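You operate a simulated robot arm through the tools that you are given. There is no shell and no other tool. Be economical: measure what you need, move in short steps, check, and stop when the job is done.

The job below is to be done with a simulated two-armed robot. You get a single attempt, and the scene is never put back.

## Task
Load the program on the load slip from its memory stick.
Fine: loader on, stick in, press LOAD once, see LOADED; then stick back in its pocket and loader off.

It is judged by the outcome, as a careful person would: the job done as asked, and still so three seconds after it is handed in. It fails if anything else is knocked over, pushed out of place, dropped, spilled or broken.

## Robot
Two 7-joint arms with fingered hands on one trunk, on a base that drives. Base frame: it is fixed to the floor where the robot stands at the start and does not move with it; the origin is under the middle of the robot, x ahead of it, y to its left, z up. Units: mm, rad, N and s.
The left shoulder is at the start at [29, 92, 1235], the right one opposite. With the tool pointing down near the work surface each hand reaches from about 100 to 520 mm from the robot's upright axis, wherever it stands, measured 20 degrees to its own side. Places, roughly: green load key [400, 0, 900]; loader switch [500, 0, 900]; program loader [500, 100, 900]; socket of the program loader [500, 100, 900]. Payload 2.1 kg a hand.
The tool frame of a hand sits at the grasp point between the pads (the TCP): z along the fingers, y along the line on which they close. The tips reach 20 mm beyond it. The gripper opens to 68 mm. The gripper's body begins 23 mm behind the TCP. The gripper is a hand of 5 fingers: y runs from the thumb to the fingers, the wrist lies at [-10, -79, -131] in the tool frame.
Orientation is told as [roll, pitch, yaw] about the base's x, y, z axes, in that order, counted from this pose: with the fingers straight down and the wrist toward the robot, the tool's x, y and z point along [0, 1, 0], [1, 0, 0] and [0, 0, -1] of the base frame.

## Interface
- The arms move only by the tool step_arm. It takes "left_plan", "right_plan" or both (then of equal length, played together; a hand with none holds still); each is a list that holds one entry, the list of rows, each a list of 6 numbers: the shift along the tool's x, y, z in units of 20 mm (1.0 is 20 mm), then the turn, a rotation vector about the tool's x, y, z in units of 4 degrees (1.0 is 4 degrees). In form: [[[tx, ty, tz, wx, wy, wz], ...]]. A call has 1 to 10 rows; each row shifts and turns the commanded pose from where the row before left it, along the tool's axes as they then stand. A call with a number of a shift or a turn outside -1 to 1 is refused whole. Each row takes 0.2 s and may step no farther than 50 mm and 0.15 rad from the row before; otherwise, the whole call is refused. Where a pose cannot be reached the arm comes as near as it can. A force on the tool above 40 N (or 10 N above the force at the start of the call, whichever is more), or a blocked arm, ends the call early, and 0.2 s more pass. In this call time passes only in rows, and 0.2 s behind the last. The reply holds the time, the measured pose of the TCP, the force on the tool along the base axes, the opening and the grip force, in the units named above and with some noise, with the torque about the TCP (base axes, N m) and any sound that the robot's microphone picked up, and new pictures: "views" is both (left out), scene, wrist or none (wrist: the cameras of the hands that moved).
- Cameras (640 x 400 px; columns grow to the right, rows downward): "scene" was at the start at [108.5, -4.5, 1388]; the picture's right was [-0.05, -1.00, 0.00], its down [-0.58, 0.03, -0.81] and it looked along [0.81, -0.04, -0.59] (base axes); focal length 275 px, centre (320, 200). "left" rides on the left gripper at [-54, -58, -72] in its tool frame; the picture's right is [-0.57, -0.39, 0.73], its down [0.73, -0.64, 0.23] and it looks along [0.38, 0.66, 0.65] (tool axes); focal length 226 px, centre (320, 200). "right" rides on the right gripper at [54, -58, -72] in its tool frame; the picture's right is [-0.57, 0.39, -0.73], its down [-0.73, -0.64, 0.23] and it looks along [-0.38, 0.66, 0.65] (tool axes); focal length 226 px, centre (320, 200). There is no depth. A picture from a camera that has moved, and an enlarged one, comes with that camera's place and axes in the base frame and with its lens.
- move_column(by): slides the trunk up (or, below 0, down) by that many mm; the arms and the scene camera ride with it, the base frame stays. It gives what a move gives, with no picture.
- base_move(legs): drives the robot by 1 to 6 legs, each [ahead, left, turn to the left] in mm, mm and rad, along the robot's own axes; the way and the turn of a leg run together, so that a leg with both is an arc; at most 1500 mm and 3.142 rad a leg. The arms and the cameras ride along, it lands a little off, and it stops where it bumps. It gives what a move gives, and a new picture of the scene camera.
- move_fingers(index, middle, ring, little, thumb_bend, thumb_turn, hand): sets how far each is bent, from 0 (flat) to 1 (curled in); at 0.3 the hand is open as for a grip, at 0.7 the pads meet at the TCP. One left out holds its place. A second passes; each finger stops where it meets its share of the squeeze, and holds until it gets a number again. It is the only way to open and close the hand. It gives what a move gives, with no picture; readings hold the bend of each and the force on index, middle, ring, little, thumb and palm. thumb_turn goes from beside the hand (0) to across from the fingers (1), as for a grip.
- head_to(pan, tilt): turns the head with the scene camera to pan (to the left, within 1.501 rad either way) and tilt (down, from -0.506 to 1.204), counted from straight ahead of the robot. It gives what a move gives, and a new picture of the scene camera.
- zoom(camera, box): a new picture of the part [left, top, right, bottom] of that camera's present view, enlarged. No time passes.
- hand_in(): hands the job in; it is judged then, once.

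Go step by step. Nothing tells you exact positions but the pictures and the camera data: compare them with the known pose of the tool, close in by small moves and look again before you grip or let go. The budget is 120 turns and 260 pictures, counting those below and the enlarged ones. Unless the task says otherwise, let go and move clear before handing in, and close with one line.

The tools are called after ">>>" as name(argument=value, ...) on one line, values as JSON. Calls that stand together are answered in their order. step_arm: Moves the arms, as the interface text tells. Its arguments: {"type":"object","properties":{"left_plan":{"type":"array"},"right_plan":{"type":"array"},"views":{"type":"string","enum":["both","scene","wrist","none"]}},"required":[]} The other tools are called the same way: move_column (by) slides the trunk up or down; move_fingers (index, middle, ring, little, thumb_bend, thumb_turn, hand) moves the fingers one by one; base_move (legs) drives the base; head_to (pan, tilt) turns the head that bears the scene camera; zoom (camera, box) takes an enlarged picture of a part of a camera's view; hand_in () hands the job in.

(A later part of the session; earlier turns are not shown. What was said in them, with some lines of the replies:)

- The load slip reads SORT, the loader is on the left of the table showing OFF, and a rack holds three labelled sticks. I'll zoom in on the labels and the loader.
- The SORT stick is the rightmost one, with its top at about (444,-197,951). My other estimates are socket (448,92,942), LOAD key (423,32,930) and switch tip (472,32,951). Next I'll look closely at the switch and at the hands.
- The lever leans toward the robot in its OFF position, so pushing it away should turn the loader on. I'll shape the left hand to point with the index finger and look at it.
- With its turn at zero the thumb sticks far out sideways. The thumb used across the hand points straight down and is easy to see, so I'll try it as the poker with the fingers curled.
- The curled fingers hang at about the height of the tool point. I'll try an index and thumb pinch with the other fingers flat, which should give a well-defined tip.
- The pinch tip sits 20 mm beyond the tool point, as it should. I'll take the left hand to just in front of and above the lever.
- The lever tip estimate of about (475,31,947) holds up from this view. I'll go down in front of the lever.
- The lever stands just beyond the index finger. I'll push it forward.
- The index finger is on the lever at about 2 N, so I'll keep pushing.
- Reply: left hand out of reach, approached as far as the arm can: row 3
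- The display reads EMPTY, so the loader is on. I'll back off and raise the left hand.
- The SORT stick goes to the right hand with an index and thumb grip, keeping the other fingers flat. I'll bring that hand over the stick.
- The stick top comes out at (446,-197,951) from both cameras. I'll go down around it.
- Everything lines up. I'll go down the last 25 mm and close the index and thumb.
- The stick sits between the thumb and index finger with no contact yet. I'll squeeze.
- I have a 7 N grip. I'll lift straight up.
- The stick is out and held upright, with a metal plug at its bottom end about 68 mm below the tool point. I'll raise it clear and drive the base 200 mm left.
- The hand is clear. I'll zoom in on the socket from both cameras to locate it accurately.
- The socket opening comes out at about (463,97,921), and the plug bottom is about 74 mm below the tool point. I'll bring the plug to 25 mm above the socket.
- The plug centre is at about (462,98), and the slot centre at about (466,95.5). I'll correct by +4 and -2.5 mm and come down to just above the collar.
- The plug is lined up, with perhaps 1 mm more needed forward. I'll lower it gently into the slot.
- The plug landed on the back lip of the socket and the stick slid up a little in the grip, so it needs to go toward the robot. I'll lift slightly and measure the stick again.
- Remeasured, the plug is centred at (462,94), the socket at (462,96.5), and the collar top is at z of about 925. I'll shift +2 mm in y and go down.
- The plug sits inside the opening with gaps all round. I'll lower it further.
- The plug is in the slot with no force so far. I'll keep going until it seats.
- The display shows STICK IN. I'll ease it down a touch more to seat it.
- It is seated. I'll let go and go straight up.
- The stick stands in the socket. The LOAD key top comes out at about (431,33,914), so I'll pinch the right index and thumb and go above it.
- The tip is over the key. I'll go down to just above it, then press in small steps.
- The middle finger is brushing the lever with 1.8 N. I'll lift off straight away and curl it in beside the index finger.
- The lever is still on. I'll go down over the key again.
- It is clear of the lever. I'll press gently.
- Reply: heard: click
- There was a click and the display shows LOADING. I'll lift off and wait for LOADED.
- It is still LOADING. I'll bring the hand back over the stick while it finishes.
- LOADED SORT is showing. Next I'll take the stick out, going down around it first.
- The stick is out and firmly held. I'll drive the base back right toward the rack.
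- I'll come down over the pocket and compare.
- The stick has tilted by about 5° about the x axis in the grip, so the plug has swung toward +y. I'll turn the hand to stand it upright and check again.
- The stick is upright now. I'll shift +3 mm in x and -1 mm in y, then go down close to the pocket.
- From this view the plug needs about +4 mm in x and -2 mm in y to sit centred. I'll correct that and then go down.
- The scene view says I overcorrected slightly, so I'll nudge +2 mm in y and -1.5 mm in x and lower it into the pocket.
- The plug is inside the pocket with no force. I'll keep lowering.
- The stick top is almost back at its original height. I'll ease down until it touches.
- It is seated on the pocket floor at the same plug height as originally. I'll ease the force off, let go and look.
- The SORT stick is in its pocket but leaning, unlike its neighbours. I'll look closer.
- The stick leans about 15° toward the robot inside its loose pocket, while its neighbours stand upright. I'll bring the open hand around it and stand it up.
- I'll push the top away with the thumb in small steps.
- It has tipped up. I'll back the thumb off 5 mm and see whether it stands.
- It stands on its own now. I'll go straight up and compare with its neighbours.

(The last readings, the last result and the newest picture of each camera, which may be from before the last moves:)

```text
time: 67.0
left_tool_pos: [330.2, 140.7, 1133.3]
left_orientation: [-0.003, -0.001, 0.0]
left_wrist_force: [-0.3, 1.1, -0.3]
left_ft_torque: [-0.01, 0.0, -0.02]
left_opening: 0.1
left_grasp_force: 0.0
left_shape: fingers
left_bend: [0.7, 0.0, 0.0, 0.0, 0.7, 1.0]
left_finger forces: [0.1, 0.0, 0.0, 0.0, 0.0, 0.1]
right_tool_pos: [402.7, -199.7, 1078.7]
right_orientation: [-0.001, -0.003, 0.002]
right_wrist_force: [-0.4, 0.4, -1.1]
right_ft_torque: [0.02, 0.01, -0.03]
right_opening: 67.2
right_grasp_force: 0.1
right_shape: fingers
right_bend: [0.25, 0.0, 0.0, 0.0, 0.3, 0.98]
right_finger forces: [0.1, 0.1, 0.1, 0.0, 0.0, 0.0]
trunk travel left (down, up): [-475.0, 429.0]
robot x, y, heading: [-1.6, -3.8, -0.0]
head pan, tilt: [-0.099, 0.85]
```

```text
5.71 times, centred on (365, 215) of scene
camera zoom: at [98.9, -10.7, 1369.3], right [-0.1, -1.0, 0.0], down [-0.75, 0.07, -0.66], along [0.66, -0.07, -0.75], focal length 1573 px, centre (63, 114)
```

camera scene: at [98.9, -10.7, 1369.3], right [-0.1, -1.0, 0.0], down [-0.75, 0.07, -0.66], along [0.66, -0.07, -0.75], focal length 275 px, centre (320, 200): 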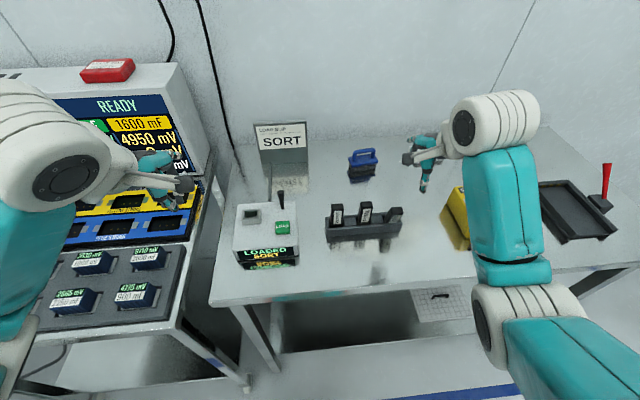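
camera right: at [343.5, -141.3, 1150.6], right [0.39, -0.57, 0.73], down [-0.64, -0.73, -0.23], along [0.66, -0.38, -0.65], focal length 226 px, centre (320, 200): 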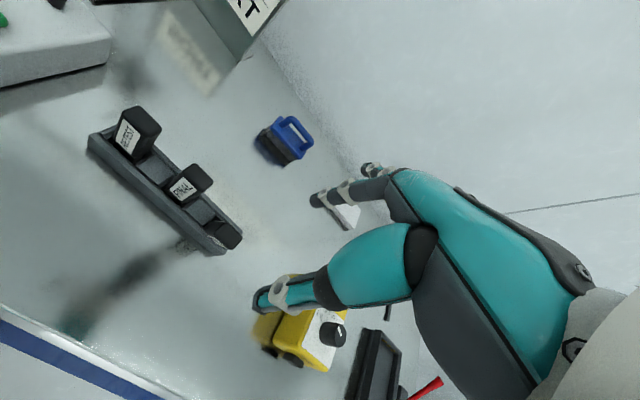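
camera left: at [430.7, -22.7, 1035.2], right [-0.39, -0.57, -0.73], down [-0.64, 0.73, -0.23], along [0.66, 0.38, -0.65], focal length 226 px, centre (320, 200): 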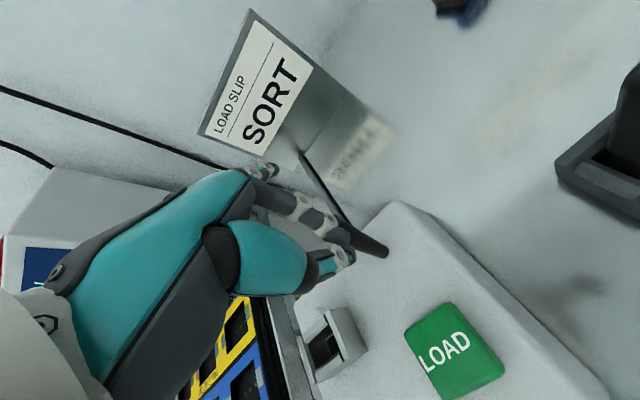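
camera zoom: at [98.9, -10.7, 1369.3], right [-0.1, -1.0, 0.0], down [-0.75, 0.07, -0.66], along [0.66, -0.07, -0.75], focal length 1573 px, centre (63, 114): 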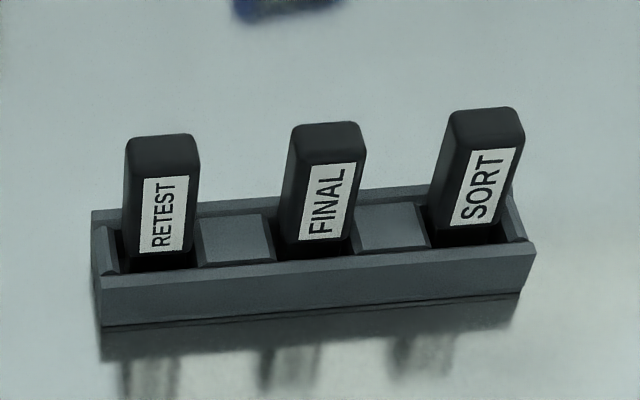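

The SORT stick stands upright in its pocket again. For the lever I'll use the left hand, placing the open index finger beyond it and pulling back.

>>> move_fingers(hand="left", index=0.25, thumb_bend=0.3)

>>> step_arm(left_plan=[[[-0.69, 0.93, 0.6, 0, 0, 0], [-0.69, 0.93, 0.6, 0, 0, 0], [-0.69, 0.93, 0.6, 0, 0, 0], [-0.69, 0.93, 0.6, 0, 0, 0], [-0.69, 0.93, 0.6, 0, 0, 0], [-0.69, 0.93, 0.6, 0, 0, 0], [-0.69, 0.93, 0.6, 0, 0, 0], [-0.69, 0.93, 0.6, 0, 0, 0]]], views="wrist")

>>> zoom(camera="left", box=[220, 120, 480, 320])

>>> zoom(camera="scene", box=[210, 140, 320, 280])

```text
time: 68.0
left_tool_pos: [330.1, 140.0, 1133.4]
left_orientation: [-0.002, 0.001, 0.001]
left_wrist_force: [0.0, -0.8, 0.4]
left_ft_torque: [-0.02, 0.01, 0.03]
left_opening: 67.3
left_grasp_force: 0.1
left_shape: fingers
left_bend: [0.25, 0.0, 0.0, 0.0, 0.3, 0.98]
left_finger forces: [0.0, 0.1, 0.0, 0.0, 0.1, 0.0]
right_tool_pos: [403.4, -199.5, 1079.5]
right_orientation: [0.0, 0.001, 0.002]
right_wrist_force: [0.9, -0.1, 0.7]
right_ft_torque: [0.02, 0.07, 0.0]
right_opening: 67.0
right_grasp_force: 0.0
right_shape: fingers
right_bend: [0.25, 0.0, 0.0, 0.0, 0.3, 0.98]
right_finger forces: [0.0, 0.0, 0.0, 0.0, 0.1, 0.0]
trunk travel left (down, up): [-475.0, 429.0]
robot x, y, heading: [-1.1, -6.0, -0.003]
head pan, tilt: [-0.099, 0.85]
```

```text
time: 69.8
left_tool_pos: [479.2, 29.1, 1037.1]
left_orientation: [0.0, -0.001, -0.001]
left_wrist_force: [-0.4, 0.2, 0.9]
left_ft_torque: [0.0, -0.01, -0.02]
left_opening: 67.2
left_grasp_force: 0.1
left_shape: fingers
left_bend: [0.25, 0.0, 0.0, 0.0, 0.3, 0.98]
left_finger forces: [0.0, 0.0, 0.1, 0.0, 0.1, 0.0]
right_tool_pos: [403.3, -200.5, 1078.7]
right_orientation: [0.003, 0.0, 0.001]
right_wrist_force: [-0.1, 0.6, 0.7]
right_ft_torque: [-0.03, -0.02, 0.0]
right_opening: 67.2
right_grasp_force: 0.1
right_shape: fingers
right_bend: [0.25, 0.0, 0.0, 0.0, 0.3, 0.98]
right_finger forces: [0.1, 0.0, 0.1, 0.0, 0.2, 0.0]
trunk travel left (down, up): [-475.0, 429.0]
robot x, y, heading: [0.6, -1.4, -0.0]
head pan, tilt: [-0.099, 0.85]
camera left: at [420.4, -26.1, 1110.6], right [-0.39, -0.57, -0.73], down [-0.64, 0.73, -0.23], along [0.66, 0.38, -0.65], focal length 226 px, centre (320, 200)
```

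left: 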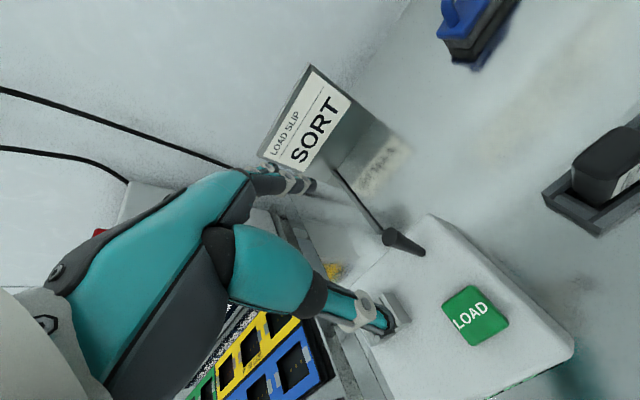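

```text
2.00 times, centred on (350, 220) of left
camera zoom: at [420.4, -26.1, 1110.6], right [-0.39, -0.57, -0.73], down [-0.64, 0.73, -0.23], along [0.66, 0.38, -0.65], focal length 452 px, centre (260, 160)
```

zoom: 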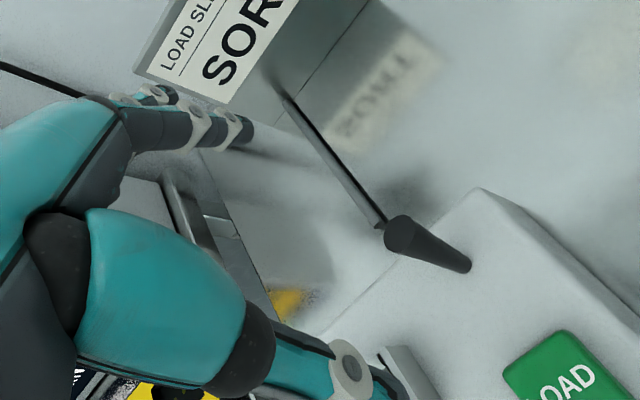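

```text
2.86 times, centred on (265, 210) of scene
camera zoom: at [99.1, -11.0, 1369.3], right [-0.1, -1.0, 0.0], down [-0.75, 0.07, -0.66], along [0.66, -0.07, -0.75], focal length 787 px, centre (477, 171)
```

zoom: 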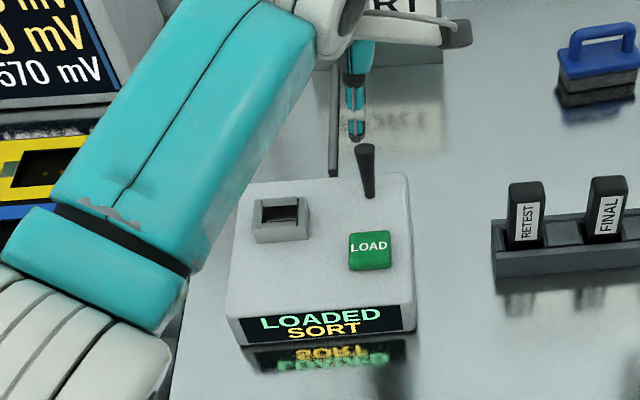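

The lever tip is at about (497,30). I'll go down so the index finger ends up just beyond it.

>>> step_arm(left_plan=[[[0, 0.1, 0.9, 0, 0, 0], [0, 0, 0.9, 0, 0, 0], [0, 0, 0.9, 0, 0, 0], [0, 0, 0.9, 0, 0, 0]]], views="none")

>>> zoom(camera="left", box=[220, 120, 480, 320])

>>> zoom(camera="right", box=[0, 0, 320, 200])

```text
time: 70.8
left_tool_pos: [480.6, 28.2, 963.7]
left_orientation: [0.0, -0.001, 0.0]
left_wrist_force: [0.6, -0.1, 0.1]
left_ft_torque: [0.01, 0.01, 0.0]
left_opening: 67.1
left_grasp_force: 0.0
left_shape: fingers
left_bend: [0.25, 0.0, 0.0, 0.0, 0.3, 0.98]
left_finger forces: [0.0, 0.1, 0.1, 0.0, 0.0, 0.0]
right_tool_pos: [403.6, -199.0, 1079.0]
right_orientation: [-0.001, 0.0, 0.002]
right_wrist_force: [0.5, 0.1, 0.0]
right_ft_torque: [-0.02, 0.02, -0.01]
right_opening: 67.3
right_grasp_force: 0.1
right_shape: fingers
right_bend: [0.25, 0.0, 0.0, 0.0, 0.3, 0.98]
right_finger forces: [0.0, 0.1, 0.0, 0.0, 0.0, 0.0]
trunk travel left (down, up): [-475.0, 429.0]
robot x, y, heading: [-3.2, -0.9, -0.002]
head pan, tilt: [-0.099, 0.85]
```

```text
2.00 times, centred on (350, 220) of left
camera zoom: at [421.6, -25.8, 1037.9], right [-0.39, -0.57, -0.73], down [-0.64, 0.73, -0.23], along [0.66, 0.38, -0.65], focal length 452 px, centre (260, 160)
```

zoom: 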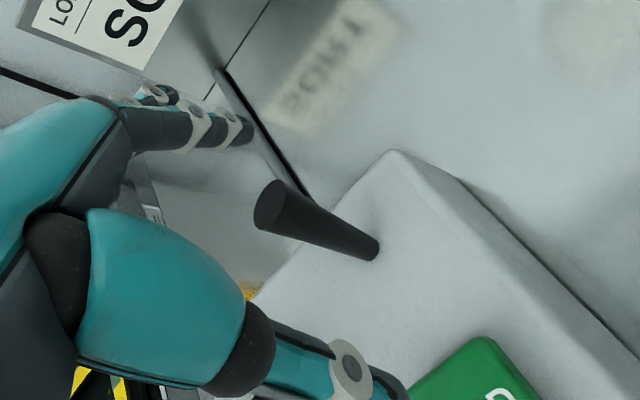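

```text
2.00 times, centred on (160, 100) of right
camera zoom: at [344.2, -144.5, 1150.1], right [0.39, -0.57, 0.73], down [-0.64, -0.73, -0.23], along [0.66, -0.38, -0.65], focal length 452 px, centre (640, 400)
```

zoom: 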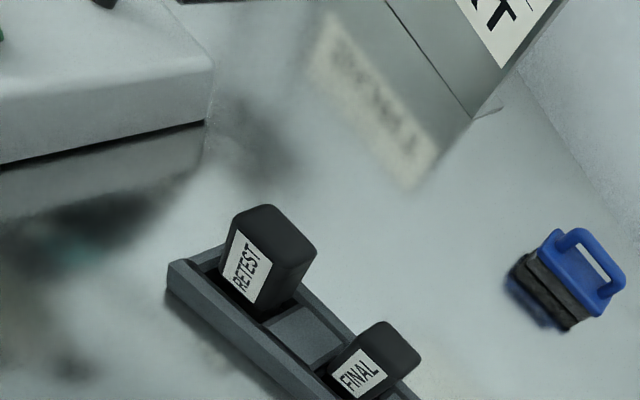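

The index fingertip is well past the lever. I'll lower a bit more and curl the index finger behind it.

>>> step_arm(left_plan=[[[0.1, 0, 0.35, 0, 0, 0], [0, 0, 0.35, 0, 0, 0]]], views="none")

>>> move_fingers(hand="left", index=0.42)

>>> zoom(camera="left", box=[220, 120, 480, 320])

```text
time: 71.4
left_tool_pos: [481.3, 32.5, 952.1]
left_orientation: [0.0, 0.0, 0.002]
left_wrist_force: [0.0, 0.4, 0.3]
left_ft_torque: [0.0, 0.0, 0.02]
left_opening: 67.3
left_grasp_force: 0.0
left_shape: fingers
left_bend: [0.25, 0.0, 0.0, 0.0, 0.3, 0.98]
left_finger forces: [0.0, 0.0, 0.0, 0.0, 0.1, 0.0]
right_tool_pos: [403.1, -199.8, 1078.9]
right_orientation: [-0.001, -0.001, 0.0]
right_wrist_force: [0.6, 0.3, 0.0]
right_ft_torque: [0.0, 0.01, -0.02]
right_opening: 67.3
right_grasp_force: 0.0
right_shape: fingers
right_bend: [0.25, 0.0, 0.0, 0.0, 0.3, 0.98]
right_finger forces: [0.0, 0.1, 0.0, 0.0, 0.0, 0.0]
trunk travel left (down, up): [-475.0, 429.0]
robot x, y, heading: [2.2, -5.4, 0.003]
head pan, tilt: [-0.099, 0.85]
```

```text
time: 72.4
left_tool_pos: [479.5, 31.9, 951.7]
left_orientation: [0.002, 0.0, 0.001]
left_wrist_force: [0.5, 0.1, 0.2]
left_ft_torque: [0.0, 0.01, 0.01]
left_opening: 53.3
left_grasp_force: 0.2
left_shape: fingers
left_bend: [0.41, 0.0, 0.0, 0.0, 0.3, 0.98]
left_finger forces: [0.5, 0.0, 0.0, 0.0, 0.0, 0.0]
right_tool_pos: [403.8, -199.0, 1079.8]
right_orientation: [-0.001, -0.001, 0.001]
right_wrist_force: [0.4, 0.0, -0.3]
right_ft_torque: [-0.01, -0.02, 0.03]
right_opening: 67.2
right_grasp_force: 0.0
right_shape: fingers
right_bend: [0.25, 0.0, 0.0, 0.0, 0.3, 0.98]
right_finger forces: [0.0, 0.1, 0.0, 0.1, 0.0, 0.0]
trunk travel left (down, up): [-475.0, 429.0]
robot x, y, heading: [-1.1, -3.8, 0.002]
head pan, tilt: [-0.099, 0.85]
```

```text
2.00 times, centred on (350, 220) of left
camera zoom: at [422.0, -23.2, 1024.8], right [-0.39, -0.57, -0.73], down [-0.64, 0.73, -0.23], along [0.66, 0.38, -0.65], focal length 452 px, centre (260, 160)
```

zoom: 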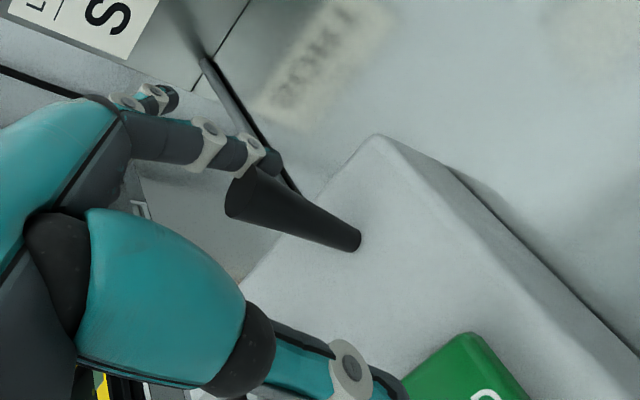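

The index finger is touching the lever from behind. I'll pull toward the robot.

>>> step_arm(left_plan=[[[0, -0.4, 0, 0, 0, 0], [0, -0.4, 0, 0, 0, 0], [0, -0.4, 0, 0, 0, 0], [0, -0.4, 0, 0, 0, 0]]], views="none")

>>> zoom(camera="left", box=[220, 120, 480, 320])

>>> zoom(camera="scene", box=[210, 160, 320, 280])

```text
time: 73.4
left_tool_pos: [448.4, 31.6, 951.8]
left_orientation: [0.001, 0.001, 0.001]
left_wrist_force: [5.5, -1.1, 0.0]
left_ft_torque: [0.01, -0.04, -0.03]
left_opening: 61.2
left_grasp_force: 1.7
left_shape: fingers
left_bend: [0.32, 0.0, 0.0, 0.0, 0.3, 0.98]
left_finger forces: [4.4, 0.0, 0.1, 0.1, 0.1, 0.1]
right_tool_pos: [404.2, -199.6, 1078.3]
right_orientation: [0.0, 0.001, 0.001]
right_wrist_force: [0.1, 0.5, 0.3]
right_ft_torque: [0.0, 0.0, -0.01]
right_opening: 67.1
right_grasp_force: 0.2
right_shape: fingers
right_bend: [0.25, 0.0, 0.0, 0.0, 0.3, 0.98]
right_finger forces: [0.0, 0.0, 0.0, 0.0, 0.1, 0.0]
trunk travel left (down, up): [-475.0, 429.0]
robot x, y, heading: [3.3, -3.0, -0.003]
head pan, tilt: [-0.099, 0.85]
```

```text
2.00 times, centred on (350, 220) of left
camera zoom: at [390.6, -23.7, 1024.4], right [-0.39, -0.57, -0.73], down [-0.64, 0.73, -0.23], along [0.66, 0.38, -0.65], focal length 452 px, centre (260, 160)
```

zoom: 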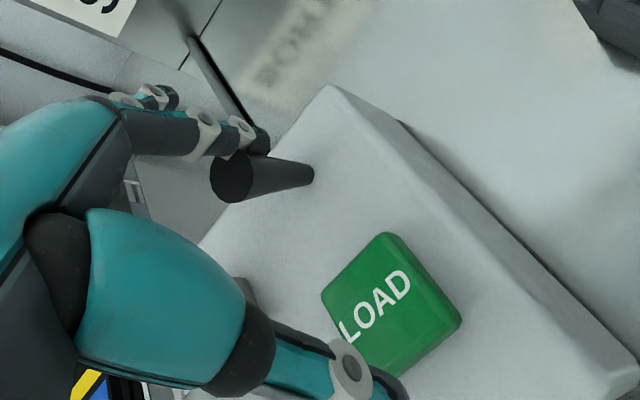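

```text
3.33 times, centred on (265, 220) of scene
camera zoom: at [99.8, -11.1, 1369.2], right [-0.1, -1.0, 0.0], down [-0.75, 0.07, -0.66], along [0.66, -0.07, -0.75], focal length 918 px, centre (503, 133)
```

zoom: 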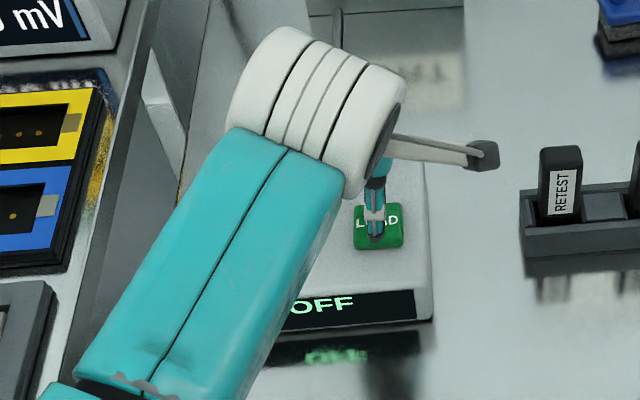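

The display reads OFF. I'll ease the finger off the lever, then rise and withdraw.

>>> step_arm(left_plan=[[[0, 0.5, 0, 0, 0, 0], [0, 0.4, -0.5, 0, 0, 0], [0, 0, -1, 0, 0, 0], [0, 0, -1, 0, 0, 0], [0, 0, -1, 0, 0, 0], [0, 0, -1, 0, 0, 0], [0.5, -1, -1, 0, 0, 0], [0.7, -1, -1, 0, 0, 0], [0.7, -1, -1, 0, 0, 0], [0.7, -1, -0.5, 0, 0, 0]]], views="scene")

>>> zoom(camera="scene", box=[210, 110, 430, 290])

```text
time: 75.6
left_tool_pos: [386.6, 83.9, 1111.9]
left_orientation: [0.001, -0.001, 0.001]
left_wrist_force: [-0.6, -0.9, -1.0]
left_ft_torque: [0.03, 0.03, -0.04]
left_opening: 52.7
left_grasp_force: 0.1
left_shape: fingers
left_bend: [0.42, 0.0, 0.0, 0.0, 0.3, 0.98]
left_finger forces: [0.0, 0.0, 0.0, 0.0, 0.1, 0.0]
right_tool_pos: [403.1, -199.5, 1079.1]
right_orientation: [0.0, -0.001, 0.002]
right_wrist_force: [0.8, -0.2, -0.4]
right_ft_torque: [0.0, 0.01, 0.0]
right_opening: 67.1
right_grasp_force: 0.0
right_shape: fingers
right_bend: [0.25, 0.0, 0.0, 0.0, 0.3, 0.98]
right_finger forces: [0.0, 0.1, 0.1, 0.0, 0.1, 0.0]
trunk travel left (down, up): [-475.0, 429.0]
robot x, y, heading: [-1.4, 1.4, 0.003]
head pan, tilt: [-0.099, 0.85]
camera scene: at [99.0, -10.7, 1369.3], right [-0.1, -1.0, 0.0], down [-0.75, 0.07, -0.66], along [0.66, -0.07, -0.75], focal length 275 px, centre (320, 200)
```

scene: 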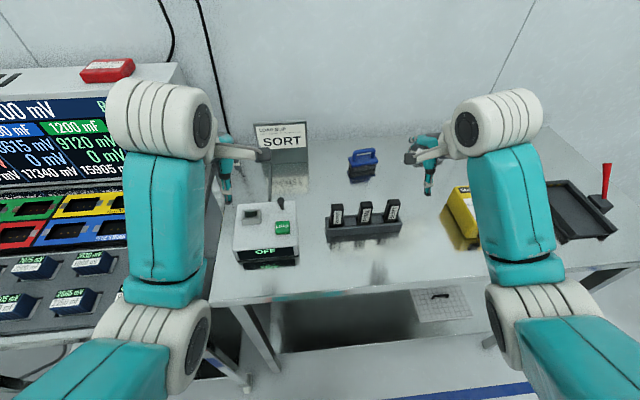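

```text
2.22 times, centred on (320, 200) of scene
camera zoom: at [99.0, -10.7, 1369.3], right [-0.1, -1.0, 0.0], down [-0.75, 0.07, -0.66], along [0.66, -0.07, -0.75], focal length 612 px, centre (320, 200)
```

zoom: 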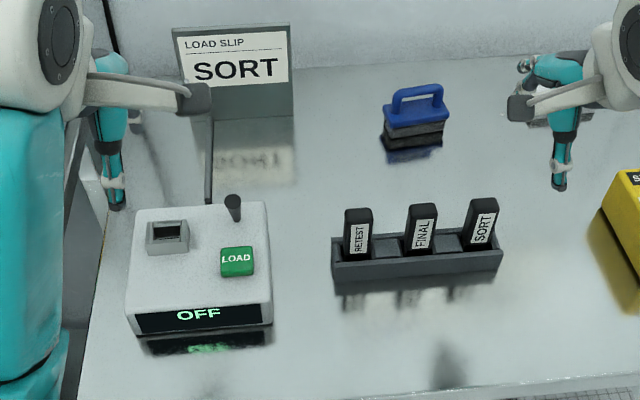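

The loader is off, the SORT stick stands in its pocket, everything else is where it was and both hands are clear, so I'm handing in.

>>> hand_in()

```text
The job is handed in.
```

The SORT program loaded from its stick: I pressed LOAD once and the display read LOADED SORT. The stick is now back in its pocket and the loader is off.
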